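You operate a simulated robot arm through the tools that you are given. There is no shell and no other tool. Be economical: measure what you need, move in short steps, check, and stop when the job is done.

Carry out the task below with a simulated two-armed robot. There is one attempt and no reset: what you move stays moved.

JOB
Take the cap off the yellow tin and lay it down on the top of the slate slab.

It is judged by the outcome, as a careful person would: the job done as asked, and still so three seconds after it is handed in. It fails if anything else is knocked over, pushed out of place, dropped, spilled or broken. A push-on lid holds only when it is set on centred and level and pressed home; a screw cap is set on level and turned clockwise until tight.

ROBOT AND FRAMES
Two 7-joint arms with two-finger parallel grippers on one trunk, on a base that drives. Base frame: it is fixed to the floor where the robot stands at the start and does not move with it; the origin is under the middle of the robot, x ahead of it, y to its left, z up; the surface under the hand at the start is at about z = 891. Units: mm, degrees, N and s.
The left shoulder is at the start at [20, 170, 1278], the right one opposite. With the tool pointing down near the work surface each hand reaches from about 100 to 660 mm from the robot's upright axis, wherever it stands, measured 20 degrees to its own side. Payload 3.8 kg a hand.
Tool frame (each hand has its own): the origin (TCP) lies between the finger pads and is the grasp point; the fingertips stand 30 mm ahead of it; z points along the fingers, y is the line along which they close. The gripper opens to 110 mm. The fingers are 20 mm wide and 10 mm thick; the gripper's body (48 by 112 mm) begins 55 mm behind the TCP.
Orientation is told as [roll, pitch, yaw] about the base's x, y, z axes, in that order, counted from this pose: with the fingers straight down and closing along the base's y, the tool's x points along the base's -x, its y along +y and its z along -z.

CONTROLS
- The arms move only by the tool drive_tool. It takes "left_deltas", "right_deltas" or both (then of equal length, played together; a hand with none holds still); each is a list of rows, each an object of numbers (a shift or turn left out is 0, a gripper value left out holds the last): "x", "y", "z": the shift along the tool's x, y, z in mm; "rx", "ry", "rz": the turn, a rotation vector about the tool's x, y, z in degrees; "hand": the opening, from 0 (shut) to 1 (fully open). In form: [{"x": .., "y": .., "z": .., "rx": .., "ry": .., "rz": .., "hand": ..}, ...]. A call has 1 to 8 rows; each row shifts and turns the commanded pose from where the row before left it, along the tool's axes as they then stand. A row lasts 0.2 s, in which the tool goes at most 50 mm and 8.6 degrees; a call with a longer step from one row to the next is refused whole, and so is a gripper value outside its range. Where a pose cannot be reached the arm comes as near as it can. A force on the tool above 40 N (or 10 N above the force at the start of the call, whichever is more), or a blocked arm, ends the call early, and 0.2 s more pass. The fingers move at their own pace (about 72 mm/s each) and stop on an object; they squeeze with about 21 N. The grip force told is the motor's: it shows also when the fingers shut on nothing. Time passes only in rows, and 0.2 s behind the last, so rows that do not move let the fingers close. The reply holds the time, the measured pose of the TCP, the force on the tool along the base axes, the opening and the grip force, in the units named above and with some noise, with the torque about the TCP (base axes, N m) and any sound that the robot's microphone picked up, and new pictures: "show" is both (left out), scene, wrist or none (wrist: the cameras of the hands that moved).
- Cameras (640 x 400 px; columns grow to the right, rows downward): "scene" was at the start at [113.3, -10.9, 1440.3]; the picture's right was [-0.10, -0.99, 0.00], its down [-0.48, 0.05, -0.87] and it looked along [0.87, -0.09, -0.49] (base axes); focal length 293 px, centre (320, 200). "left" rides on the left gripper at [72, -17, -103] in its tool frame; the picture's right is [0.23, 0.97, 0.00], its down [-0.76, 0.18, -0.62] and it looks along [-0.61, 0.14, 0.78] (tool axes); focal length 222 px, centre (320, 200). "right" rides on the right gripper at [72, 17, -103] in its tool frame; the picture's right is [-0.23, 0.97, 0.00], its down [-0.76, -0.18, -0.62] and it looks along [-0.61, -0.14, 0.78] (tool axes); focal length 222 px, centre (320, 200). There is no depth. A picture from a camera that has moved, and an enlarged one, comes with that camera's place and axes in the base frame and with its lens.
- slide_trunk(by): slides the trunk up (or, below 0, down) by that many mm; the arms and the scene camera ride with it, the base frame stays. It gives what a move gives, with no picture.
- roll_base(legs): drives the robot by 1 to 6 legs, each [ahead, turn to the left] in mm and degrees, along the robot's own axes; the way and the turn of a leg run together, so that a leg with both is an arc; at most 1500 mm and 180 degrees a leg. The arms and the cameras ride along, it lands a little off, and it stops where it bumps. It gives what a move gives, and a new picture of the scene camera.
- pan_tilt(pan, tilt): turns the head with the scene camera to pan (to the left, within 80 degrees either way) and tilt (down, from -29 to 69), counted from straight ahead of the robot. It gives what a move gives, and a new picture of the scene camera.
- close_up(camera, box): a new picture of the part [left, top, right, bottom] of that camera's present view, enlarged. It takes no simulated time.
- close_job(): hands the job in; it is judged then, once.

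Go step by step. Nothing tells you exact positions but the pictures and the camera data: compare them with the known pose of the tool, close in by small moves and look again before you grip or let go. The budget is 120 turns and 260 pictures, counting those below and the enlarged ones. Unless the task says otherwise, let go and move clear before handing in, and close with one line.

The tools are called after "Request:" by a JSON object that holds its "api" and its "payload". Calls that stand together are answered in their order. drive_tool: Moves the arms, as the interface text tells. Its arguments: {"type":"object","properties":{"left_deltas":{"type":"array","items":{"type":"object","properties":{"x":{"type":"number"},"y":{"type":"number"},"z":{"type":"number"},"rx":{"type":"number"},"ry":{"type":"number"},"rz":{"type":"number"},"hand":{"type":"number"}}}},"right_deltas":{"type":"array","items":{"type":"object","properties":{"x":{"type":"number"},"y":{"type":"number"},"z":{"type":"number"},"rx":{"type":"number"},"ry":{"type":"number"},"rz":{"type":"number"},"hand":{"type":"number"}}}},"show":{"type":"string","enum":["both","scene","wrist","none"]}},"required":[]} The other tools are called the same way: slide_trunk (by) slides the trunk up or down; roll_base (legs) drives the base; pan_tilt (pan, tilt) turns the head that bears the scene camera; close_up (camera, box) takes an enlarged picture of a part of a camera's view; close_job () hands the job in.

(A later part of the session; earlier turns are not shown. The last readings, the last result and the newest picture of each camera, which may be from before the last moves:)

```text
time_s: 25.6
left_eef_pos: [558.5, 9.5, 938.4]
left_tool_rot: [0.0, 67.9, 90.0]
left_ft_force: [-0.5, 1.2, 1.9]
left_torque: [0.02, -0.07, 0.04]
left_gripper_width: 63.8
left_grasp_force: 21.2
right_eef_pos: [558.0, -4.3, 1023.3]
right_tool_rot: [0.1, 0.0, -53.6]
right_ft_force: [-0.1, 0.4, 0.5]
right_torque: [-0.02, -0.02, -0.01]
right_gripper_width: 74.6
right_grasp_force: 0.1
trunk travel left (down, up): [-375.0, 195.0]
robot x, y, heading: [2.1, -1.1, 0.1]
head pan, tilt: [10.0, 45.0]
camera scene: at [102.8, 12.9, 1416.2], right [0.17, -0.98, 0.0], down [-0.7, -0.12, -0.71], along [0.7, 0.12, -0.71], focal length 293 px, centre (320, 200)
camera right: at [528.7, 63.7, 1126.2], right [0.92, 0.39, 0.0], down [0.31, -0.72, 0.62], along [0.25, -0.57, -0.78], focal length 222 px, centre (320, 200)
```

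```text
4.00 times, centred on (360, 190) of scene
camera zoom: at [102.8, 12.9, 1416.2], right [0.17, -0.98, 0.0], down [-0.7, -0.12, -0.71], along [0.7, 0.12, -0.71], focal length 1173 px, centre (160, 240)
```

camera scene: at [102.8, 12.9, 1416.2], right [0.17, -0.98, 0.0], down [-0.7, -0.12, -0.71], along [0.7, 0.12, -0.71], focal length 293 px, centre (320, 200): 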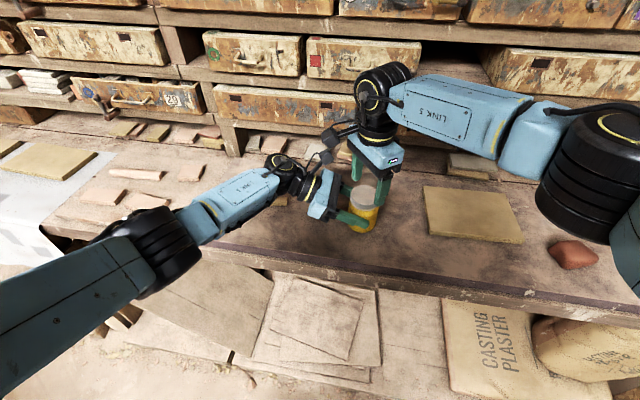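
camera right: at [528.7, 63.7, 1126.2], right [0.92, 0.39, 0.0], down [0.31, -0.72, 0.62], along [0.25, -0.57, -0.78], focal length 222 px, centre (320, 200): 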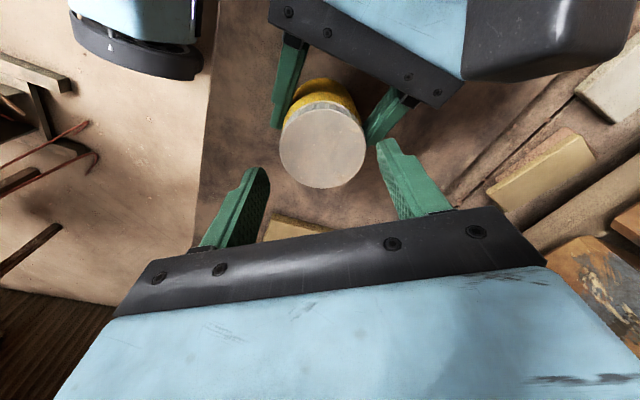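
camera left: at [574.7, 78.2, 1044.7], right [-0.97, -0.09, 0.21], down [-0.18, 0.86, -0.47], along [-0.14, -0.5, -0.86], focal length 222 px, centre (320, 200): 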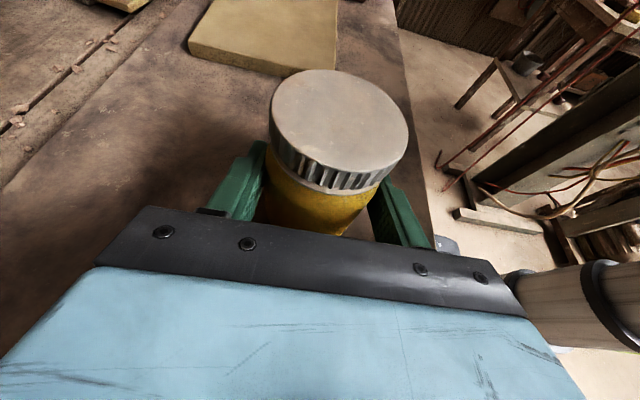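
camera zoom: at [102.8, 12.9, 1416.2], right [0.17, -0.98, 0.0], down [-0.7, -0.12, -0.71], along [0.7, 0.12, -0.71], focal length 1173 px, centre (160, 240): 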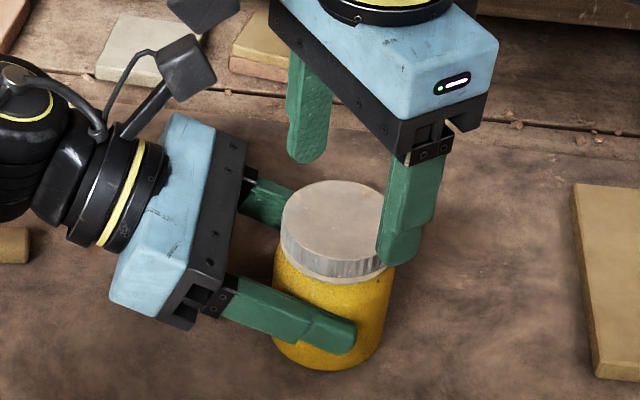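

At yaw -54 the hand is clear of the left camera, so I use strokes from -54 to +36. I lower, grip and turn counter-clockwise.

Request:
{"api": "drive_tool", "payload": {"right_deltas": [{"z": 13}, {"z": 12}, {"hand": 0.6}, {"hand": 0.56}, {"hand": 0.53}, {"hand": 0.45}, {"rz": -4}, {"rz": -4}], "show": "none"}}

Request:
{"api": "drive_tool", "payload": {"right_deltas": [{"rz": -7}, {"rz": -7}], "show": "none"}}

Request:
{"api": "close_up", "payload": {"camera": "left", "box": [200, 0, 480, 260]}}

```text
time_s: 27.4
left_eef_pos: [558.8, 10.8, 938.1]
left_tool_rot: [0.1, 68.0, 90.2]
left_ft_force: [-7.2, -1.6, -0.8]
left_torque: [0.01, -0.05, -0.08]
left_gripper_width: 66.5
left_grasp_force: 3.6
right_eef_pos: [557.1, -6.9, 997.0]
right_tool_rot: [0.0, 0.0, -45.5]
right_ft_force: [7.9, 1.2, -1.4]
right_torque: [0.04, -0.38, -0.04]
right_gripper_width: 59.5
right_grasp_force: 21.2
trunk travel left (down, up): [-375.0, 195.0]
robot x, y, heading: [0.8, 0.8, 0.2]
head pan, tilt: [10.0, 45.0]
```

```text
time_s: 28.0
left_eef_pos: [558.9, 10.5, 938.3]
left_tool_rot: [0.1, 68.0, 90.1]
left_ft_force: [-7.8, -1.3, -0.8]
left_torque: [0.05, -0.07, -0.04]
left_gripper_width: 66.2
left_grasp_force: 3.8
right_eef_pos: [558.8, -5.2, 997.4]
right_tool_rot: [-0.1, -0.1, -31.4]
right_ft_force: [6.3, 1.4, -0.3]
right_torque: [0.05, -0.41, -0.04]
right_gripper_width: 59.8
right_grasp_force: 21.1
trunk travel left (down, up): [-375.0, 195.0]
robot x, y, heading: [1.6, 0.4, -0.1]
head pan, tilt: [10.0, 45.0]
```

```text
1.54 times, centred on (340, 130) of left
camera zoom: at [574.8, 78.4, 1044.2], right [-0.97, -0.09, 0.21], down [-0.18, 0.86, -0.47], along [-0.14, -0.5, -0.86], focal length 342 px, centre (289, 308)
```

zoom: 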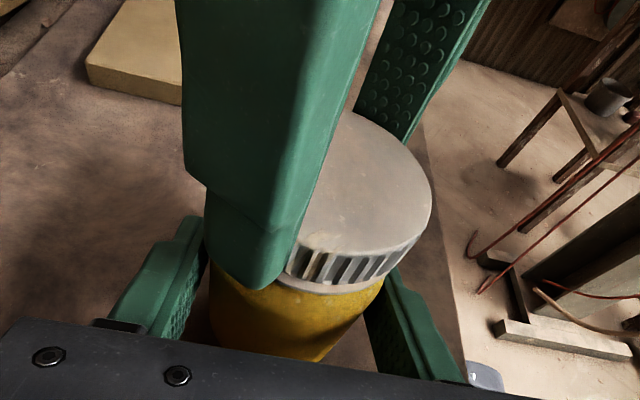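

Left grip force dropped as the tin was nudged; I re-tighten the left hand, then look.

Request:
{"api": "drive_tool", "payload": {"left_deltas": [{"hand": 0.4}, {"hand": 0.4}], "show": "wrist"}}

Request:
{"api": "close_up", "payload": {"camera": "scene", "box": [310, 150, 410, 240]}}

```text
time_s: 28.6
left_eef_pos: [558.3, 10.4, 937.5]
left_tool_rot: [0.2, 68.1, 90.0]
left_ft_force: [-15.4, 0.5, 0.6]
left_torque: [0.03, -0.41, -0.22]
left_gripper_width: 63.6
left_grasp_force: 20.8
right_eef_pos: [559.3, -6.2, 998.2]
right_tool_rot: [0.1, -0.2, -31.6]
right_ft_force: [15.5, 0.1, -2.1]
right_torque: [-0.01, -0.5, 0.0]
right_gripper_width: 59.5
right_grasp_force: 20.6
trunk travel left (down, up): [-375.0, 195.0]
robot x, y, heading: [-1.0, -2.9, -0.0]
head pan, tilt: [10.0, 45.0]
camera left: at [574.5, 78.0, 1044.2], right [-0.97, -0.08, 0.21], down [-0.18, 0.86, -0.47], along [-0.14, -0.5, -0.86], focal length 222 px, centre (320, 200)
```

left: 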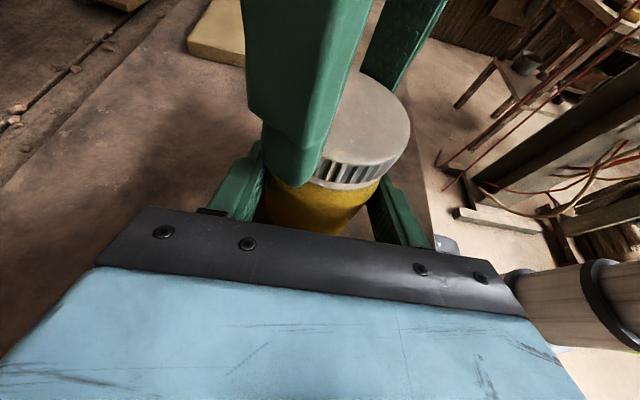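

```text
4.44 times, centred on (360, 195) of scene
camera zoom: at [103.3, 12.7, 1416.1], right [0.17, -0.98, 0.0], down [-0.7, -0.12, -0.71], along [0.7, 0.12, -0.71], focal length 1304 px, centre (142, 222)
```

zoom: 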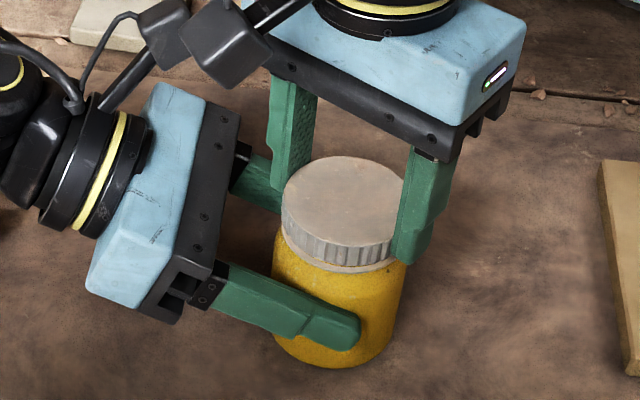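

The hands press against each other by 15 N along x; I shift the right hand about 2 mm in +x to relieve it, then go on turning.

Request:
{"api": "drive_tool", "payload": {"right_deltas": [{"x": -1.7, "y": 1.0}, {}], "show": "none"}}

```text
time_s: 29.2
left_eef_pos: [558.5, 10.2, 938.3]
left_tool_rot: [0.0, 67.9, 90.1]
left_ft_force: [-10.2, 0.6, -0.1]
left_torque: [0.04, -0.19, -0.17]
left_gripper_width: 63.6
left_grasp_force: 20.9
right_eef_pos: [559.8, -5.1, 999.2]
right_tool_rot: [0.1, 0.0, -31.5]
right_ft_force: [10.2, 0.8, 0.3]
right_torque: [0.02, -0.39, 0.02]
right_gripper_width: 59.7
right_grasp_force: 20.9
trunk travel left (down, up): [-375.0, 195.0]
robot x, y, heading: [-0.3, -1.8, -0.2]
head pan, tilt: [10.0, 45.0]
```

Request:
{"api": "drive_tool", "payload": {"right_deltas": [{"x": -1.7, "y": 1.0}, {"x": -1.7, "y": 1.0}, {"rz": -5}, {"rz": -5}], "show": "none"}}

Request:
{"api": "close_up", "payload": {"camera": "left", "box": [200, 0, 480, 260]}}

```text
time_s: 30.2
left_eef_pos: [561.2, 11.7, 938.3]
left_tool_rot: [0.0, 67.9, 90.2]
left_ft_force: [17.0, 0.5, -6.0]
left_torque: [0.17, 0.49, 0.28]
left_gripper_width: 63.4
left_grasp_force: 21.4
right_eef_pos: [560.8, -3.8, 997.4]
right_tool_rot: [-0.1, 0.3, -21.3]
right_ft_force: [-17.6, 0.3, 6.6]
right_torque: [-0.07, 0.53, -0.02]
right_gripper_width: 59.3
right_grasp_force: 20.9
trunk travel left (down, up): [-375.0, 195.0]
robot x, y, heading: [-1.4, 3.2, 0.2]
head pan, tilt: [10.0, 45.0]
```

```text
1.54 times, centred on (340, 130) of left
camera zoom: at [575.8, 79.4, 1044.8], right [-0.97, -0.09, 0.21], down [-0.18, 0.86, -0.47], along [-0.14, -0.5, -0.86], focal length 342 px, centre (289, 308)
```

zoom: 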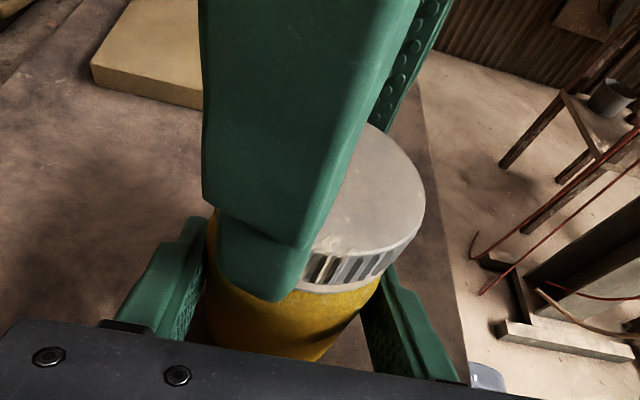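

The lateral force overshot, and the cap is now pushing the hand up (thread lifting). I back off 2.4 mm, follow up slightly, and keep turning.

Request:
{"api": "drive_tool", "payload": {"right_deltas": [{"x": 2.24, "y": -0.86, "z": -0.5}, {}, {"rz": -5, "z": -0.1}, {"rz": -5, "z": -0.1}, {"rz": -5, "z": -0.1}], "show": "none"}}

```text
time_s: 31.4
left_eef_pos: [559.2, 9.3, 937.9]
left_tool_rot: [-0.1, 68.0, 90.1]
left_ft_force: [15.6, -2.7, -2.8]
left_torque: [0.23, 0.42, 0.22]
left_gripper_width: 63.5
left_grasp_force: 20.8
right_eef_pos: [560.8, -4.7, 999.2]
right_tool_rot: [0.0, 0.0, -6.4]
right_ft_force: [-14.6, 0.7, 3.4]
right_torque: [-0.03, 0.49, -0.01]
right_gripper_width: 59.3
right_grasp_force: 20.9
trunk travel left (down, up): [-375.0, 195.0]
robot x, y, heading: [1.7, -0.0, -0.1]
head pan, tilt: [10.0, 45.0]
```

Request:
{"api": "drive_tool", "payload": {"right_deltas": [{"x": 2, "y": -0.2}, {"rz": -6, "z": -0.15}, {"rz": -6, "z": -0.15}, {"rz": -6, "z": -0.15}, {"rz": -6, "z": -0.15}, {"rz": -6, "z": -0.15}]}}

Request:
{"api": "close_up", "payload": {"camera": "scene", "box": [310, 150, 410, 240]}}

```text
time_s: 32.8
left_eef_pos: [559.0, 9.9, 939.0]
left_tool_rot: [0.1, 68.0, 90.0]
left_ft_force: [-3.6, -4.7, 1.9]
left_torque: [0.17, -0.08, -0.05]
left_gripper_width: 63.5
left_grasp_force: 21.2
right_eef_pos: [559.9, -4.3, 1000.2]
right_tool_rot: [0.0, -0.1, 23.6]
right_ft_force: [3.0, 5.5, -4.7]
right_torque: [0.13, -0.13, -0.01]
right_gripper_width: 59.4
right_grasp_force: 20.6
trunk travel left (down, up): [-375.0, 195.0]
robot x, y, heading: [-0.2, -1.3, 0.0]
head pan, tilt: [10.0, 45.0]
camera scene: at [103.3, 12.8, 1416.1], right [0.17, -0.98, 0.0], down [-0.7, -0.12, -0.71], along [0.7, 0.12, -0.71], focal length 293 px, centre (320, 200)
camera right: at [486.7, -18.4, 1102.6], right [-0.18, 0.98, 0.0], down [0.77, 0.14, 0.62], along [0.61, 0.11, -0.78], focal length 222 px, centre (320, 200)
```

scene: 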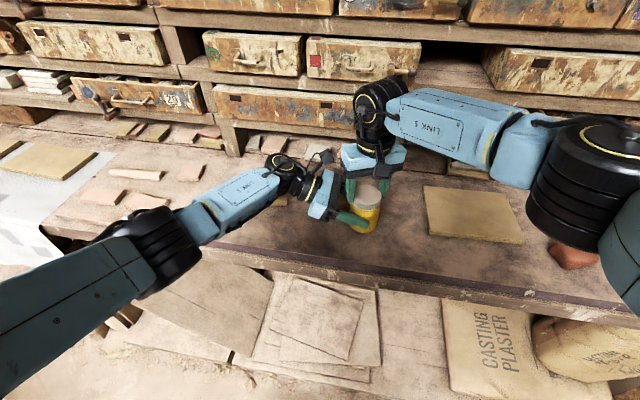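
right: 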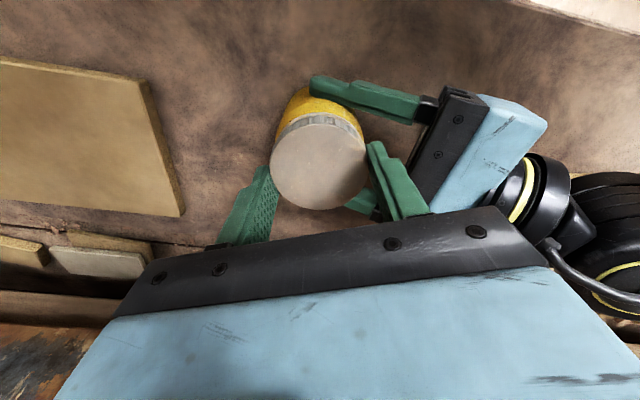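

```text
4.44 times, centred on (360, 195) of scene
camera zoom: at [103.3, 12.8, 1416.1], right [0.17, -0.98, 0.0], down [-0.7, -0.12, -0.71], along [0.7, 0.12, -0.71], focal length 1304 px, centre (142, 222)
```

zoom: 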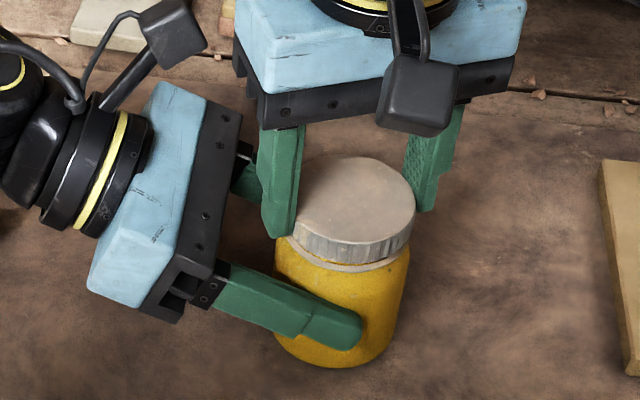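

The cap turned about 78° and the neck band shows a little more. I turn to +36 and try a gentle lift.

Request:
{"api": "drive_tool", "payload": {"right_deltas": [{"rz": -6, "z": -0.1}, {"rz": -5, "z": -0.1}, {"z": -1}, {"z": -1}, {}], "show": "none"}}

Request:
{"api": "close_up", "payload": {"camera": "left", "box": [200, 0, 480, 260]}}

```text
time_s: 34.0
left_eef_pos: [559.6, 8.5, 940.3]
left_tool_rot: [0.0, 68.2, 89.9]
left_ft_force: [-11.8, -9.6, 10.4]
left_torque: [0.07, -0.11, -0.19]
left_gripper_width: 63.6
left_grasp_force: 20.9
right_eef_pos: [559.0, -5.2, 1001.5]
right_tool_rot: [0.0, 0.1, 34.5]
right_ft_force: [10.9, 8.7, -14.1]
right_torque: [0.35, -0.6, 0.02]
right_gripper_width: 59.5
right_grasp_force: 21.0
trunk travel left (down, up): [-375.0, 195.0]
robot x, y, heading: [0.7, -4.7, -0.1]
head pan, tilt: [10.0, 45.0]
```

```text
1.54 times, centred on (340, 130) of left
camera zoom: at [574.8, 77.5, 1045.7], right [-0.97, -0.08, 0.21], down [-0.18, 0.86, -0.48], along [-0.14, -0.5, -0.85], focal length 342 px, centre (289, 308)
```

zoom: 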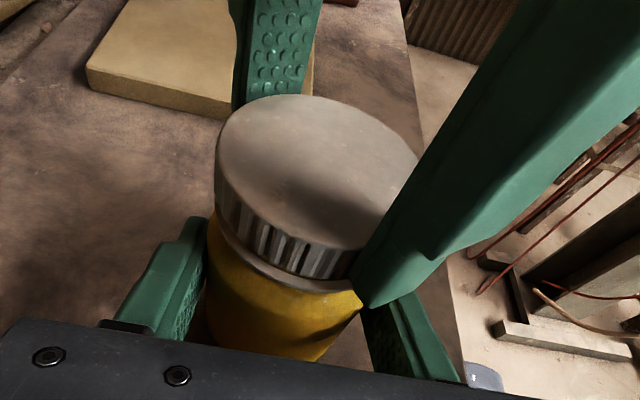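

It is still threaded. I undo the lift and ratchet back for another stroke.

Request:
{"api": "drive_tool", "payload": {"right_deltas": [{"z": 1.8}, {"hand": 0.68}, {"hand": 0.68}, {"z": -25}, {"rz": 8.5}, {"rz": 8.5}, {"rz": 8.5}, {"rz": 8.5}], "show": "none"}}

Request:
{"api": "drive_tool", "payload": {"right_deltas": [{"rz": 8.5}, {"rz": 8.5}, {"rz": 8.5}, {"rz": 8.5}, {"rz": 8.5}, {"rz": 8.5}]}}

Request:
{"api": "close_up", "payload": {"camera": "scene", "box": [310, 150, 410, 240]}}

```text
time_s: 35.8
left_eef_pos: [559.1, 10.0, 938.9]
left_tool_rot: [0.1, 68.1, 90.1]
left_ft_force: [0.8, -0.3, 0.2]
left_torque: [0.01, 0.0, -0.01]
left_gripper_width: 63.6
left_grasp_force: 21.5
right_eef_pos: [558.0, -6.0, 1023.5]
right_tool_rot: [0.0, 0.1, 0.5]
right_ft_force: [-0.4, 0.3, 0.7]
right_torque: [0.0, -0.02, -0.03]
right_gripper_width: 74.8
right_grasp_force: 0.1
trunk travel left (down, up): [-375.0, 195.0]
robot x, y, heading: [2.9, 2.0, -0.1]
head pan, tilt: [10.0, 45.0]
```

```text
time_s: 37.2
left_eef_pos: [560.4, 9.6, 939.2]
left_tool_rot: [0.1, 68.0, 90.1]
left_ft_force: [-0.1, 0.2, -0.4]
left_torque: [0.01, 0.01, 0.0]
left_gripper_width: 63.4
left_grasp_force: 20.6
right_eef_pos: [558.6, -6.2, 1024.9]
right_tool_rot: [0.0, 0.0, -50.7]
right_ft_force: [0.0, -0.3, 0.0]
right_torque: [0.01, 0.06, 0.05]
right_gripper_width: 74.8
right_grasp_force: 0.0
trunk travel left (down, up): [-375.0, 195.0]
robot x, y, heading: [-1.0, 1.5, -0.3]
head pan, tilt: [10.0, 45.0]
camera scene: at [103.3, 12.7, 1416.1], right [0.17, -0.98, 0.0], down [-0.7, -0.12, -0.71], along [0.7, 0.12, -0.71], focal length 293 px, centre (320, 200)
camera right: at [527.0, 61.8, 1128.3], right [0.9, 0.44, 0.0], down [0.35, -0.7, 0.62], along [0.28, -0.56, -0.78], focal length 222 px, centre (320, 200)
```

scene: 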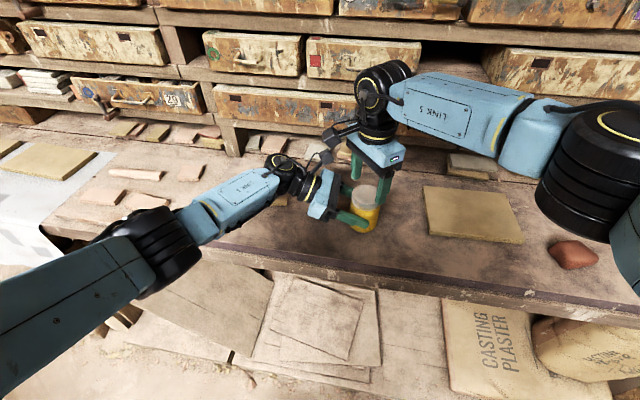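
right: 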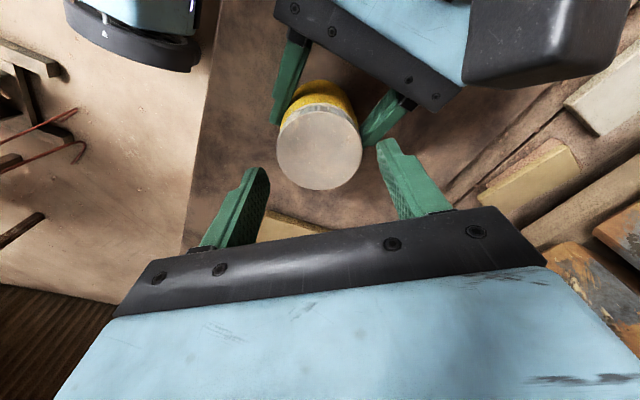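

```text
4.44 times, centred on (360, 195) of scene
camera zoom: at [103.3, 12.7, 1416.1], right [0.17, -0.98, 0.0], down [-0.7, -0.12, -0.71], along [0.7, 0.12, -0.71], focal length 1304 px, centre (142, 222)
```

zoom: 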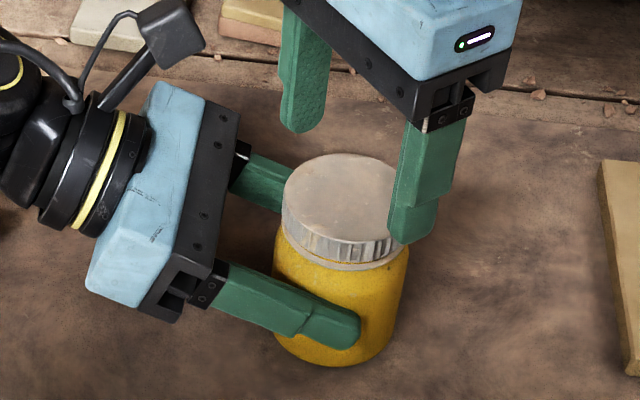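

I lower again with a 1.5 mm correction in x, grip and turn.

Request:
{"api": "drive_tool", "payload": {"right_deltas": [{"x": -0.95, "y": 1.17, "z": 12}, {"z": 12}, {"hand": 0.6}, {"hand": 0.56}, {"hand": 0.53}, {"hand": 0.45}, {"rz": -6, "z": -0.1}, {"rz": -6, "z": -0.1}], "show": "none"}}

Request:
{"api": "drive_tool", "payload": {"right_deltas": [{"rz": -6, "z": -0.1}, {"rz": -6, "z": -0.1}, {"rz": -6, "z": -0.1}], "show": "none"}}

```text
time_s: 39.0
left_eef_pos: [559.5, 10.9, 937.1]
left_tool_rot: [0.2, 67.9, 90.3]
left_ft_force: [11.3, 6.7, -2.9]
left_torque: [-0.15, 0.37, 0.22]
left_gripper_width: 63.4
left_grasp_force: 20.2
right_eef_pos: [560.8, -5.3, 1000.6]
right_tool_rot: [-0.1, 0.0, -38.4]
right_ft_force: [-11.2, -6.8, 3.2]
right_torque: [-0.19, 0.31, 0.01]
right_gripper_width: 60.0
right_grasp_force: 21.3
trunk travel left (down, up): [-375.0, 195.0]
robot x, y, heading: [-0.5, 1.2, -0.0]
head pan, tilt: [10.0, 45.0]
```

```text
time_s: 39.8
left_eef_pos: [560.2, 11.2, 938.5]
left_tool_rot: [0.1, 68.0, 90.1]
left_ft_force: [12.8, 7.3, -2.0]
left_torque: [-0.18, 0.4, 0.23]
left_gripper_width: 63.2
left_grasp_force: 20.8
right_eef_pos: [561.1, -6.1, 1001.8]
right_tool_rot: [-0.2, 0.1, -20.5]
right_ft_force: [-13.8, -7.2, 2.5]
right_torque: [-0.18, 0.36, 0.03]
right_gripper_width: 60.1
right_grasp_force: 20.9
trunk travel left (down, up): [-375.0, 195.0]
robot x, y, heading: [-4.3, 2.5, 0.2]
head pan, tilt: [10.0, 45.0]
```

Request:
{"api": "drive_tool", "payload": {"right_deltas": [{"x": 1.5, "y": -1.5}, {"rz": -6, "z": -0.1}, {"rz": -6, "z": -0.1}, {"rz": -6, "z": -0.1}, {"rz": -6, "z": -0.1}, {"rz": -6, "z": -0.1}, {"rz": -6, "z": -0.1}], "show": "none"}}

Request:
{"api": "drive_tool", "payload": {"right_deltas": [{"rz": -6, "z": -0.1}, {"rz": -6, "z": -0.1}, {"rz": -5, "z": -0.1}, {"z": -1}, {"z": -1}], "show": "none"}}

Request:
{"api": "close_up", "payload": {"camera": "scene", "box": [310, 150, 410, 240]}}

Request:
{"api": "close_up", "payload": {"camera": "left", "box": [200, 0, 480, 260]}}

```text
time_s: 41.4
left_eef_pos: [558.3, 8.8, 938.7]
left_tool_rot: [0.2, 68.1, 90.0]
left_ft_force: [-13.9, -1.6, 1.7]
left_torque: [0.02, -0.41, -0.24]
left_gripper_width: 63.6
left_grasp_force: 20.7
right_eef_pos: [559.3, -5.6, 1002.5]
right_tool_rot: [0.0, -0.3, 15.6]
right_ft_force: [14.8, 2.7, -3.6]
right_torque: [0.04, -0.51, -0.03]
right_gripper_width: 59.7
right_grasp_force: 21.6
trunk travel left (down, up): [-375.0, 195.0]
robot x, y, heading: [-0.3, -1.5, 0.1]
head pan, tilt: [10.0, 45.0]
```

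```text
time_s: 42.6
left_eef_pos: [558.7, 8.6, 939.4]
left_tool_rot: [0.0, 68.0, 89.9]
left_ft_force: [-16.6, -8.0, 2.0]
left_torque: [0.34, -0.36, -0.26]
left_gripper_width: 63.4
left_grasp_force: 21.2
right_eef_pos: [558.3, -6.2, 1003.7]
right_tool_rot: [0.1, -0.1, 32.6]
right_ft_force: [16.8, 8.1, -4.4]
right_torque: [0.16, -0.72, 0.01]
right_gripper_width: 59.8
right_grasp_force: 21.1
trunk travel left (down, up): [-375.0, 195.0]
robot x, y, heading: [4.8, 1.7, 0.0]
head pan, tilt: [10.0, 45.0]
```

```text
4.44 times, centred on (360, 195) of scene
camera zoom: at [103.3, 12.7, 1416.1], right [0.17, -0.98, 0.0], down [-0.7, -0.12, -0.71], along [0.7, 0.12, -0.71], focal length 1304 px, centre (142, 222)
```

zoom: 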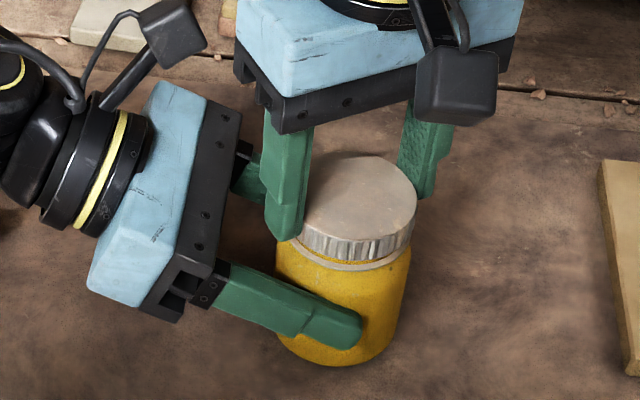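

```text
1.54 times, centred on (340, 130) of left
camera zoom: at [574.7, 77.5, 1045.0], right [-0.97, -0.08, 0.21], down [-0.18, 0.86, -0.47], along [-0.14, -0.5, -0.85], focal length 342 px, centre (289, 308)
```

zoom: 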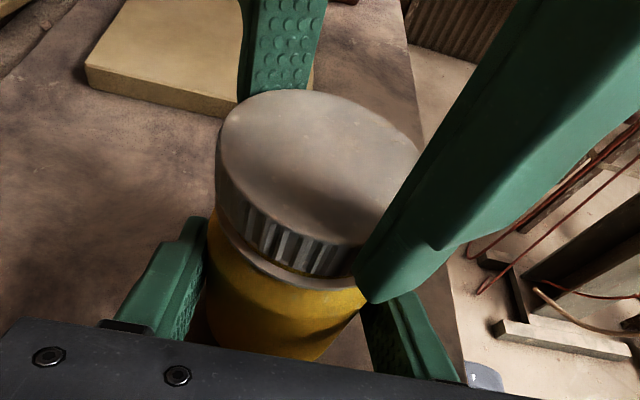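

The gap under the cap is growing. I relieve the side force and try a further lift.

Request:
{"api": "drive_tool", "payload": {"right_deltas": [{"x": -1.7, "y": -0.1}, {}, {"z": -1}, {"z": -1}, {}], "show": "none"}}

```text
time_s: 43.8
left_eef_pos: [560.0, 9.6, 939.0]
left_tool_rot: [-0.2, 68.1, 89.8]
left_ft_force: [-11.2, -5.9, 11.5]
left_torque: [0.14, -0.29, -0.18]
left_gripper_width: 63.7
left_grasp_force: 21.0
right_eef_pos: [559.4, -4.8, 1004.5]
right_tool_rot: [0.0, 0.1, 32.4]
right_ft_force: [11.5, 5.6, -13.4]
right_torque: [0.15, -0.42, -0.02]
right_gripper_width: 59.8
right_grasp_force: 21.0
trunk travel left (down, up): [-375.0, 195.0]
robot x, y, heading: [-2.1, 3.3, 0.0]
head pan, tilt: [10.0, 45.0]
```

Still threaded; another ratchet stroke.

Request:
{"api": "drive_tool", "payload": {"right_deltas": [{"z": 1.5}, {"hand": 0.68}, {"hand": 0.68}, {"z": -24}, {"rz": 8.5}, {"rz": 8.5}, {"rz": 8.5}, {"rz": 8.5}], "show": "none"}}

Request:
{"api": "drive_tool", "payload": {"right_deltas": [{"rz": 8.5}, {"rz": 8.5}, {"rz": 8.5}, {"rz": 8.5}, {"rz": 8.5}, {"rz": 8.5}], "show": "wrist"}}

```text
time_s: 45.6
left_eef_pos: [559.9, 10.0, 938.8]
left_tool_rot: [-0.1, 68.0, 90.1]
left_ft_force: [0.1, 0.0, -2.8]
left_torque: [0.03, -0.01, 0.02]
left_gripper_width: 63.5
left_grasp_force: 21.1
right_eef_pos: [559.9, -4.6, 1028.8]
right_tool_rot: [0.0, 0.0, -1.6]
right_ft_force: [-0.4, -0.3, -0.6]
right_torque: [-0.02, 0.01, -0.02]
right_gripper_width: 74.7
right_grasp_force: 0.1
trunk travel left (down, up): [-375.0, 195.0]
robot x, y, heading: [0.9, 1.8, -0.2]
head pan, tilt: [10.0, 45.0]
```

```text
time_s: 47.0
left_eef_pos: [558.7, 9.1, 940.1]
left_tool_rot: [0.1, 68.0, 90.0]
left_ft_force: [0.5, 0.9, -1.8]
left_torque: [0.01, 0.0, 0.03]
left_gripper_width: 63.6
left_grasp_force: 20.6
right_eef_pos: [561.2, -5.4, 1028.1]
right_tool_rot: [0.0, 0.0, -52.7]
right_ft_force: [-0.5, 0.5, 0.2]
right_torque: [0.03, 0.0, 0.01]
right_gripper_width: 74.9
right_grasp_force: 0.0
trunk travel left (down, up): [-375.0, 195.0]
robot x, y, heading: [0.1, 1.8, 0.1]
head pan, tilt: [10.0, 45.0]
camera right: at [530.3, 62.8, 1131.9], right [0.91, 0.41, 0.0], down [0.32, -0.71, 0.62], along [0.26, -0.57, -0.78], focal length 222 px, centre (320, 200)
```

right: 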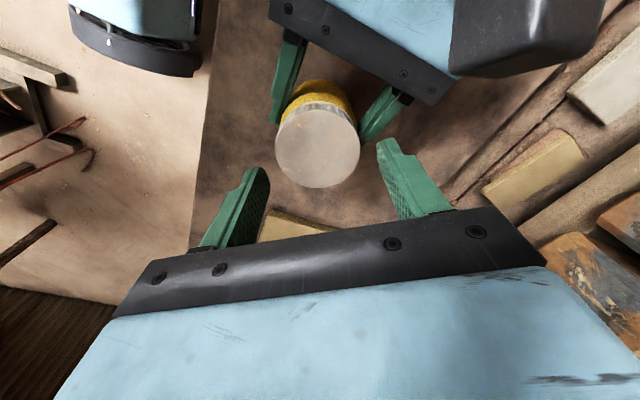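

Request:
{"api": "drive_tool", "payload": {"right_deltas": [{"z": 12}, {"z": 12}, {"hand": 0.6}, {"hand": 0.56}, {"hand": 0.53}, {"hand": 0.45}, {"rz": -6, "z": -0.1}, {"rz": -6, "z": -0.1}], "show": "none"}}

```text
time_s: 48.8
left_eef_pos: [559.9, 10.6, 939.3]
left_tool_rot: [0.1, 67.9, 90.1]
left_ft_force: [4.2, 6.1, -2.0]
left_torque: [-0.16, 0.17, 0.06]
left_gripper_width: 63.4
left_grasp_force: 21.2
right_eef_pos: [561.2, -5.9, 1004.2]
right_tool_rot: [0.0, 0.0, -40.4]
right_ft_force: [-4.2, -5.2, -0.9]
right_torque: [-0.17, 0.12, -0.03]
right_gripper_width: 59.8
right_grasp_force: 21.5
trunk travel left (down, up): [-375.0, 195.0]
robot x, y, heading: [-1.9, 0.3, -0.0]
head pan, tilt: [10.0, 45.0]
```

Request:
{"api": "drive_tool", "payload": {"right_deltas": [{"rz": -6, "z": -0.1}, {"rz": -6, "z": -0.1}, {"rz": -6, "z": -0.1}, {"rz": -6, "z": -0.1}, {"rz": -6, "z": -0.1}, {"rz": -6, "z": -0.1}], "show": "none"}}

Request:
{"api": "drive_tool", "payload": {"right_deltas": [{"rz": -6, "z": -0.1}, {"rz": -6, "z": -0.1}, {"rz": -6, "z": -0.1}, {"rz": -6, "z": -0.1}, {"rz": -6, "z": -0.1}, {"rz": -6, "z": -0.1}], "show": "none"}}

Request:
{"api": "drive_tool", "payload": {"right_deltas": [{"z": -1}, {"z": -1}, {"z": -1}, {}], "show": "none"}}

Request:
{"api": "close_up", "payload": {"camera": "left", "box": [200, 0, 480, 260]}}

```text
time_s: 50.2
left_eef_pos: [558.4, 8.8, 938.3]
left_tool_rot: [0.0, 68.0, 90.0]
left_ft_force: [0.2, 4.8, 3.0]
left_torque: [-0.19, 0.02, -0.02]
left_gripper_width: 63.5
left_grasp_force: 21.1
right_eef_pos: [560.6, -5.4, 1005.3]
right_tool_rot: [0.0, 0.1, -4.4]
right_ft_force: [0.0, -5.8, -4.3]
right_torque: [-0.2, -0.06, 0.0]
right_gripper_width: 59.7
right_grasp_force: 21.4
trunk travel left (down, up): [-375.0, 195.0]
robot x, y, heading: [0.7, -3.1, -0.1]
head pan, tilt: [10.0, 45.0]
```

```text
time_s: 51.6
left_eef_pos: [558.6, 9.6, 939.2]
left_tool_rot: [0.0, 68.1, 90.0]
left_ft_force: [-3.1, -1.2, 6.3]
left_torque: [0.14, -0.12, -0.05]
left_gripper_width: 63.7
left_grasp_force: 20.5
right_eef_pos: [560.0, -3.7, 1005.8]
right_tool_rot: [0.0, 0.0, 31.6]
right_ft_force: [4.7, 2.3, -9.3]
right_torque: [-0.02, -0.1, 0.02]
right_gripper_width: 59.5
right_grasp_force: 21.3
trunk travel left (down, up): [-375.0, 195.0]
robot x, y, heading: [-4.8, -0.9, -0.2]
head pan, tilt: [10.0, 45.0]
```

```text
time_s: 52.6
left_eef_pos: [558.7, 9.4, 939.6]
left_tool_rot: [0.0, 68.1, 89.9]
left_ft_force: [-5.3, -3.8, 14.8]
left_torque: [-0.12, -0.13, -0.1]
left_gripper_width: 63.7
left_grasp_force: 21.1
right_eef_pos: [561.0, -5.9, 1008.6]
right_tool_rot: [0.0, 0.0, 31.5]
right_ft_force: [5.1, 3.9, -16.7]
right_torque: [0.19, -0.25, 0.02]
right_gripper_width: 59.9
right_grasp_force: 21.0
trunk travel left (down, up): [-375.0, 195.0]
robot x, y, heading: [-0.9, 0.1, -0.2]
head pan, tilt: [10.0, 45.0]
```

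```text
1.54 times, centred on (340, 130) of left
camera zoom: at [575.1, 77.9, 1045.5], right [-0.97, -0.08, 0.21], down [-0.18, 0.86, -0.47], along [-0.14, -0.5, -0.85], focal length 342 px, centre (289, 308)
```

zoom: 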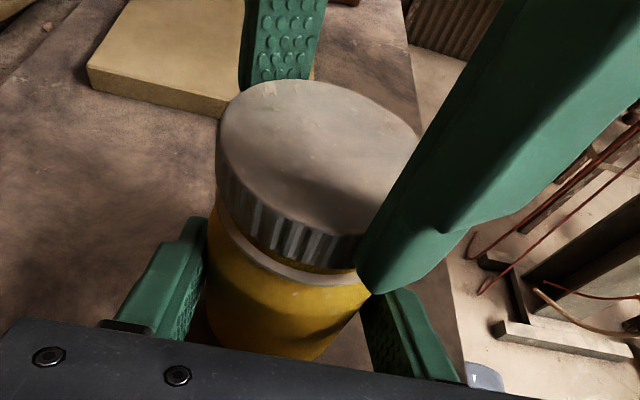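

Rising further but still held. Another stroke.

Request:
{"api": "drive_tool", "payload": {"right_deltas": [{"z": 2}, {"hand": 0.68}, {"hand": 0.68}, {"z": -24}, {"rz": 8.5}, {"rz": 8.5}, {"rz": 8.5}, {"rz": 8.5}], "show": "none"}}

Request:
{"api": "drive_tool", "payload": {"right_deltas": [{"rz": 8.5}, {"rz": 8.5}, {"rz": 8.5}, {"rz": 8.5}, {"rz": 8.5}, {"rz": 8.5}], "show": "wrist"}}

Request:
{"api": "drive_tool", "payload": {"right_deltas": [{"z": 12}, {"z": 12}, {"hand": 0.6}, {"hand": 0.56}, {"hand": 0.53}, {"hand": 0.45}, {"rz": -6, "z": -0.1}, {"rz": -6, "z": -0.1}], "show": "none"}}

```text
time_s: 54.4
left_eef_pos: [559.0, 9.4, 939.1]
left_tool_rot: [0.0, 68.0, 90.0]
left_ft_force: [0.5, 0.4, -2.4]
left_torque: [0.05, 0.03, 0.01]
left_gripper_width: 63.3
left_grasp_force: 21.4
right_eef_pos: [560.4, -5.3, 1030.7]
right_tool_rot: [0.0, 0.1, -2.7]
right_ft_force: [-0.1, -0.3, -0.3]
right_torque: [0.01, -0.02, -0.01]
right_gripper_width: 75.0
right_grasp_force: 0.0
trunk travel left (down, up): [-375.0, 195.0]
robot x, y, heading: [0.6, 2.0, 0.1]
head pan, tilt: [10.0, 45.0]
```

```text
time_s: 55.8
left_eef_pos: [558.6, 9.6, 939.4]
left_tool_rot: [0.1, 67.9, 90.1]
left_ft_force: [-0.8, 0.2, -2.1]
left_torque: [0.02, -0.03, 0.01]
left_gripper_width: 63.4
left_grasp_force: 21.3
right_eef_pos: [560.2, -6.1, 1031.3]
right_tool_rot: [-0.1, 0.0, -53.8]
right_ft_force: [0.5, 0.2, -0.8]
right_torque: [-0.01, 0.03, -0.04]
right_gripper_width: 74.9
right_grasp_force: 0.1
trunk travel left (down, up): [-375.0, 195.0]
robot x, y, heading: [-3.7, 1.1, 0.1]
head pan, tilt: [10.0, 45.0]
camera right: at [531.7, 63.6, 1134.2], right [0.92, 0.39, 0.0], down [0.31, -0.72, 0.62], along [0.25, -0.57, -0.78], focal length 222 px, centre (320, 200)
```

right: 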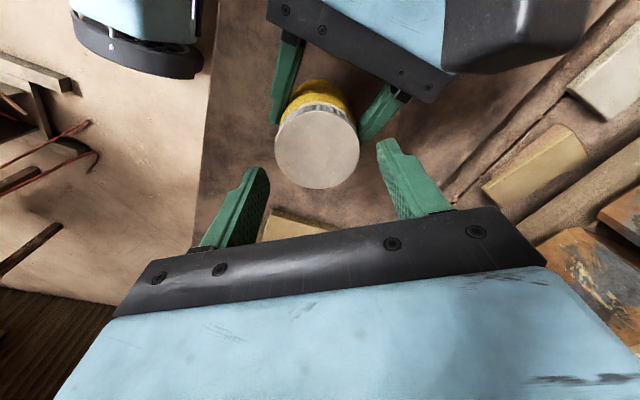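

```text
time_s: 57.6
left_eef_pos: [559.7, 10.5, 938.5]
left_tool_rot: [0.1, 68.0, 90.1]
left_ft_force: [4.3, 4.2, -2.0]
left_torque: [-0.12, 0.16, 0.08]
left_gripper_width: 63.4
left_grasp_force: 20.8
right_eef_pos: [559.9, -6.2, 1007.8]
right_tool_rot: [-0.1, 0.0, -41.4]
right_ft_force: [-5.1, -5.1, -0.2]
right_torque: [-0.15, 0.12, 0.01]
right_gripper_width: 59.2
right_grasp_force: 20.6
trunk travel left (down, up): [-375.0, 195.0]
robot x, y, heading: [1.4, -0.2, 0.0]
head pan, tilt: [10.0, 45.0]
```

Request:
{"api": "drive_tool", "payload": {"right_deltas": [{"rz": -6, "z": -0.1}, {"rz": -6, "z": -0.1}, {"rz": -6, "z": -0.1}, {"rz": -6, "z": -0.1}, {"rz": -6, "z": -0.1}, {"rz": -6, "z": -0.1}], "show": "none"}}

Request:
{"api": "drive_tool", "payload": {"right_deltas": [{"rz": -6, "z": -0.1}, {"rz": -6, "z": -0.1}, {"rz": -6, "z": -0.1}, {"rz": -6, "z": -0.1}, {"rz": -6, "z": -0.1}, {"rz": -6, "z": -0.1}], "show": "none"}}

Request:
{"api": "drive_tool", "payload": {"right_deltas": [{"z": -1}, {"z": -1}, {}], "show": "none"}}

Request:
{"api": "close_up", "payload": {"camera": "left", "box": [200, 0, 480, 260]}}

```text
time_s: 59.0
left_eef_pos: [557.5, 9.6, 938.9]
left_tool_rot: [0.1, 67.9, 90.0]
left_ft_force: [0.6, 1.2, -2.4]
left_torque: [-0.02, 0.04, 0.03]
left_gripper_width: 63.4
left_grasp_force: 21.7
right_eef_pos: [561.1, -5.2, 1007.8]
right_tool_rot: [-0.1, 0.0, -5.4]
right_ft_force: [-0.9, -1.0, 0.0]
right_torque: [-0.03, 0.03, 0.0]
right_gripper_width: 59.1
right_grasp_force: 20.9
trunk travel left (down, up): [-375.0, 195.0]
robot x, y, heading: [0.1, -0.4, 0.0]
head pan, tilt: [10.0, 45.0]
```

```text
time_s: 60.4
left_eef_pos: [559.9, 9.4, 939.3]
left_tool_rot: [0.0, 68.0, 90.1]
left_ft_force: [-0.1, -0.5, -2.1]
left_torque: [0.01, 0.02, -0.02]
left_gripper_width: 63.6
left_grasp_force: 20.9
right_eef_pos: [560.1, -5.9, 1008.5]
right_tool_rot: [0.0, 0.0, 30.5]
right_ft_force: [0.2, -0.6, 0.7]
right_torque: [-0.01, -0.02, 0.0]
right_gripper_width: 59.5
right_grasp_force: 21.0
trunk travel left (down, up): [-375.0, 195.0]
robot x, y, heading: [2.9, -0.2, 0.2]
head pan, tilt: [10.0, 45.0]
```

```text
time_s: 61.2
left_eef_pos: [560.6, 9.8, 938.3]
left_tool_rot: [0.1, 67.9, 90.1]
left_ft_force: [0.0, 0.0, -1.9]
left_torque: [0.06, -0.02, -0.01]
left_gripper_width: 63.5
left_grasp_force: 20.7
right_eef_pos: [561.7, -5.5, 1010.8]
right_tool_rot: [0.0, -0.1, 30.5]
right_ft_force: [0.2, -0.2, 0.3]
right_torque: [-0.01, -0.03, -0.02]
right_gripper_width: 59.3
right_grasp_force: 20.9
trunk travel left (down, up): [-375.0, 195.0]
robot x, y, heading: [-1.6, 1.3, 0.1]
head pan, tilt: [10.0, 45.0]
```

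```text
1.54 times, centred on (340, 130) of left
camera zoom: at [574.9, 78.3, 1044.5], right [-0.97, -0.09, 0.21], down [-0.18, 0.86, -0.47], along [-0.14, -0.5, -0.86], focal length 342 px, centre (289, 308)
```

zoom: 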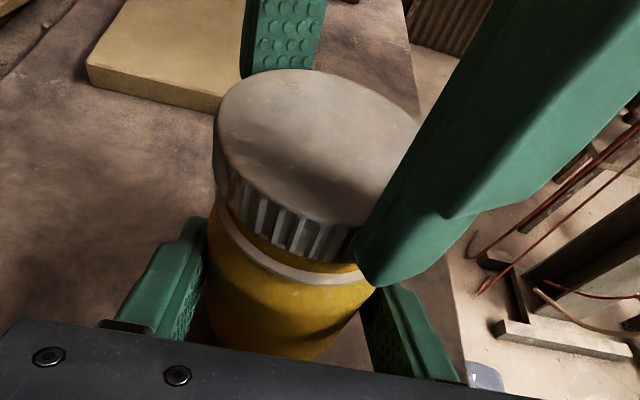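

All forces dropped to zero: the cap is off the thread. I lift it straight up well clear.

Request:
{"api": "drive_tool", "payload": {"right_deltas": [{"z": -5}, {"z": -10}, {"z": -20}, {"z": -20}, {"z": -20}, {"z": -15}]}}

Request:
{"api": "close_up", "payload": {"camera": "scene", "box": [280, 110, 440, 250]}}

```text
time_s: 62.6
left_eef_pos: [559.2, 11.0, 938.8]
left_tool_rot: [0.0, 68.0, 90.1]
left_ft_force: [0.6, -0.4, -2.3]
left_torque: [0.02, 0.04, -0.01]
left_gripper_width: 63.7
left_grasp_force: 20.5
right_eef_pos: [561.2, -6.4, 1101.3]
right_tool_rot: [-0.1, 0.0, 30.5]
right_ft_force: [0.2, 0.1, -0.2]
right_torque: [0.0, -0.03, 0.0]
right_gripper_width: 59.0
right_grasp_force: 21.2
trunk travel left (down, up): [-375.0, 195.0]
robot x, y, heading: [0.2, -2.0, 0.1]
head pan, tilt: [10.0, 45.0]
camera scene: at [103.2, 12.7, 1416.2], right [0.17, -0.98, 0.0], down [-0.7, -0.12, -0.71], along [0.7, 0.12, -0.71], focal length 293 px, centre (320, 200)
camera right: at [489.7, -27.0, 1204.2], right [-0.3, 0.95, 0.0], down [0.75, 0.23, 0.62], along [0.59, 0.18, -0.78], focal length 222 px, centre (320, 200)
```

scene: 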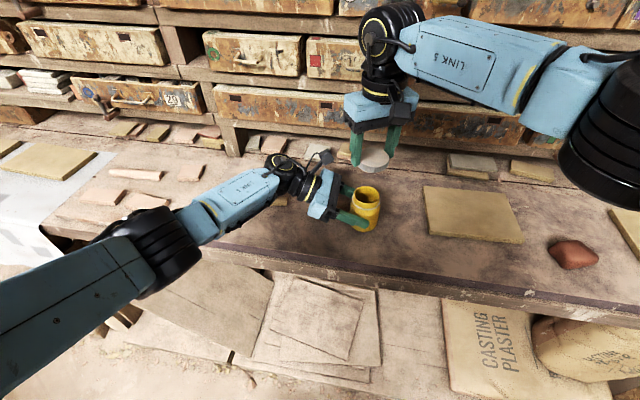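
right: 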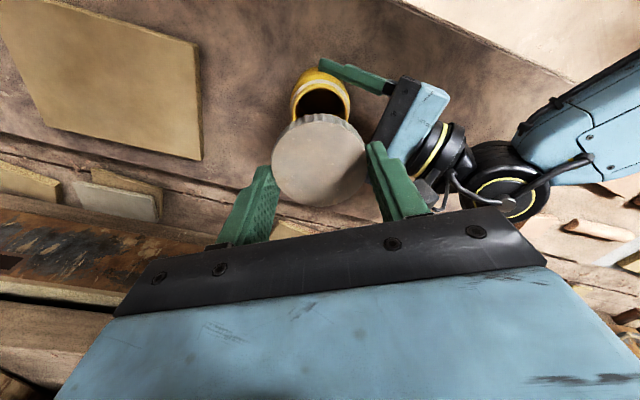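

```text
2.86 times, centred on (360, 180) of scene
camera zoom: at [103.2, 12.7, 1416.2], right [0.17, -0.98, 0.0], down [-0.7, -0.12, -0.71], along [0.7, 0.12, -0.71], focal length 838 px, centre (206, 257)
```

zoom: 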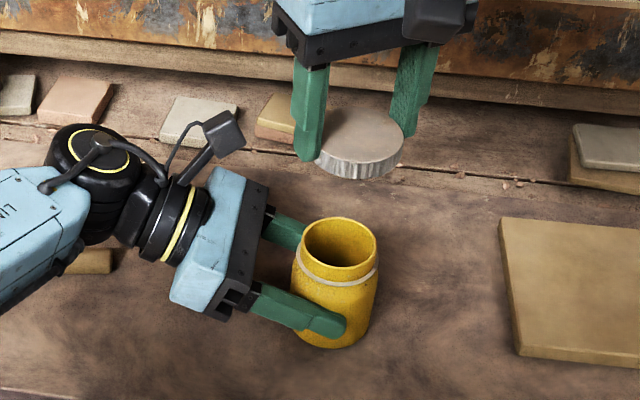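

The cap is off and in the right hand; the tin stands open. I'll lay the cap on bare slate at about (510, -95), in front-left of the buff clay slab; moving over and part way down.

Request:
{"api": "drive_tool", "payload": {"right_deltas": [{"x": 22.3, "y": -12.7}, {"x": 22.3, "y": -12.7}, {"x": 22.3, "y": -12.7}, {"x": 22.3, "y": -12.7}, {"z": 35}, {"z": 35}, {"z": 35}, {"z": 35}]}}

Request:
{"api": "close_up", "payload": {"camera": "scene", "box": [300, 150, 500, 290]}}

```text
time_s: 64.4
left_eef_pos: [559.4, 12.2, 938.4]
left_tool_rot: [0.2, 68.0, 90.1]
left_ft_force: [0.3, -0.4, -2.3]
left_torque: [0.02, -0.01, 0.0]
left_gripper_width: 63.6
left_grasp_force: 20.6
right_eef_pos: [509.8, -94.9, 957.3]
right_tool_rot: [-0.1, -0.1, 30.4]
right_ft_force: [0.1, -0.1, -0.4]
right_torque: [0.0, -0.01, 0.0]
right_gripper_width: 59.3
right_grasp_force: 21.1
trunk travel left (down, up): [-375.0, 195.0]
robot x, y, heading: [1.4, -0.1, -0.2]
head pan, tilt: [10.0, 45.0]
camera scene: at [103.5, 12.7, 1416.1], right [0.17, -0.98, 0.0], down [-0.7, -0.12, -0.71], along [0.7, 0.12, -0.71], focal length 293 px, centre (320, 200)
camera right: at [439.2, -115.9, 1061.1], right [-0.3, 0.95, 0.0], down [0.75, 0.23, 0.62], along [0.59, 0.19, -0.78], focal length 222 px, centre (320, 200)
```

scene: 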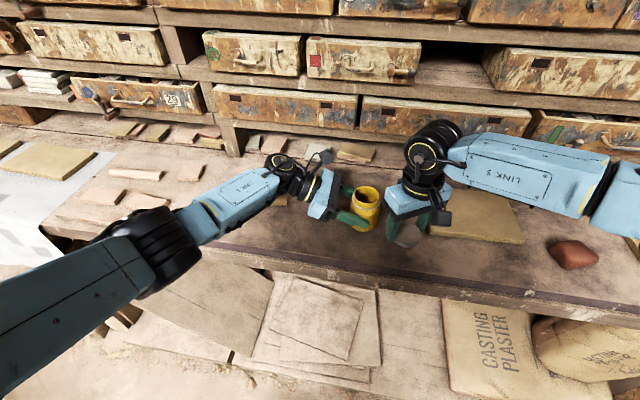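
right: 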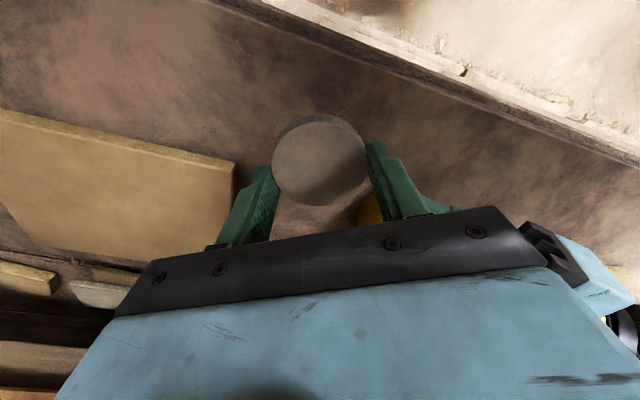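

```text
2.86 times, centred on (400, 220) of scene
camera zoom: at [103.5, 12.7, 1416.1], right [0.17, -0.98, 0.0], down [-0.7, -0.12, -0.71], along [0.7, 0.12, -0.71], focal length 838 px, centre (91, 143)
```

zoom: 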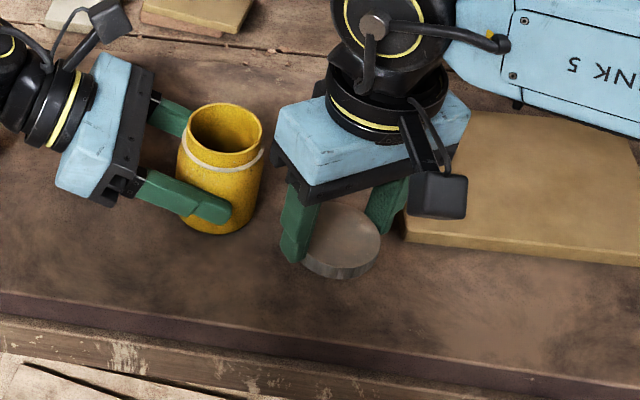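

The spot below is bare slate, clear of the clay slab. I lower slowly to contact.

Request:
{"api": "drive_tool", "payload": {"right_deltas": [{"z": 8}, {"z": 8}, {"z": 4}, {"z": 2}, {"z": 2}], "show": "none"}}

Request:
{"api": "close_up", "payload": {"camera": "scene", "box": [360, 190, 460, 270]}}

```text
time_s: 65.6
left_eef_pos: [559.1, 9.0, 938.7]
left_tool_rot: [0.0, 68.0, 90.1]
left_ft_force: [-1.0, 0.4, -1.9]
left_torque: [0.03, -0.03, -0.04]
left_gripper_width: 63.3
left_grasp_force: 21.2
right_eef_pos: [509.2, -94.2, 935.8]
right_tool_rot: [0.0, 0.1, 30.5]
right_ft_force: [-0.6, -0.9, 1.0]
right_torque: [0.03, 0.0, 0.01]
right_gripper_width: 59.3
right_grasp_force: 20.8
trunk travel left (down, up): [-375.0, 195.0]
robot x, y, heading: [-0.0, 0.2, 0.2]
head pan, tilt: [10.0, 45.0]
```

```text
5.00 times, centred on (410, 230) of scene
camera zoom: at [103.3, 12.7, 1416.1], right [0.17, -0.98, 0.0], down [-0.7, -0.12, -0.71], along [0.7, 0.12, -0.71], focal length 1466 px, centre (-130, 50)
```

zoom: 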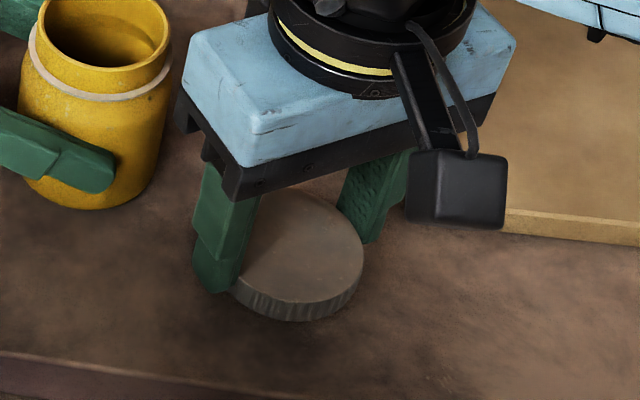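

Request:
{"api": "drive_tool", "payload": {"right_deltas": [{"z": 1.5}, {"z": 1.5}, {"z": 1}, {}], "show": "none"}}

Request:
{"api": "drive_tool", "payload": {"right_deltas": [{"z": 1}, {"z": 1}, {}], "show": "none"}}

Request:
{"api": "close_up", "payload": {"camera": "scene", "box": [360, 190, 460, 270]}}

```text
time_s: 66.6
left_eef_pos: [559.6, 9.7, 939.7]
left_tool_rot: [0.1, 68.0, 90.1]
left_ft_force: [-0.1, -0.8, -2.0]
left_torque: [0.0, -0.01, -0.03]
left_gripper_width: 63.6
left_grasp_force: 20.7
right_eef_pos: [509.0, -94.1, 931.5]
right_tool_rot: [0.0, 0.0, 30.4]
right_ft_force: [-0.4, -0.3, -0.1]
right_torque: [-0.02, 0.04, 0.02]
right_gripper_width: 59.2
right_grasp_force: 21.1
trunk travel left (down, up): [-375.0, 195.0]
robot x, y, heading: [1.1, 0.9, 0.2]
head pan, tilt: [10.0, 45.0]
```

```text
time_s: 67.4
left_eef_pos: [560.2, 11.6, 937.9]
left_tool_rot: [0.1, 68.0, 90.0]
left_ft_force: [-0.3, -0.2, -2.3]
left_torque: [0.03, 0.0, 0.01]
left_gripper_width: 63.3
left_grasp_force: 21.0
right_eef_pos: [510.4, -95.3, 930.7]
right_tool_rot: [0.0, 0.0, 30.6]
right_ft_force: [-0.8, -0.4, -0.8]
right_torque: [-0.03, -0.01, 0.0]
right_gripper_width: 59.1
right_grasp_force: 20.9
trunk travel left (down, up): [-375.0, 195.0]
robot x, y, heading: [-1.2, -0.0, -0.1]
head pan, tilt: [10.0, 45.0]
```

```text
5.00 times, centred on (410, 230) of scene
camera zoom: at [103.3, 12.7, 1416.1], right [0.17, -0.98, 0.0], down [-0.7, -0.12, -0.71], along [0.7, 0.12, -0.71], focal length 1466 px, centre (-130, 50)
```

zoom: 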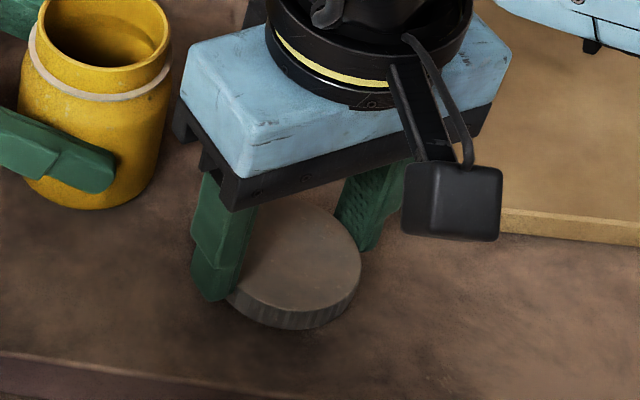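

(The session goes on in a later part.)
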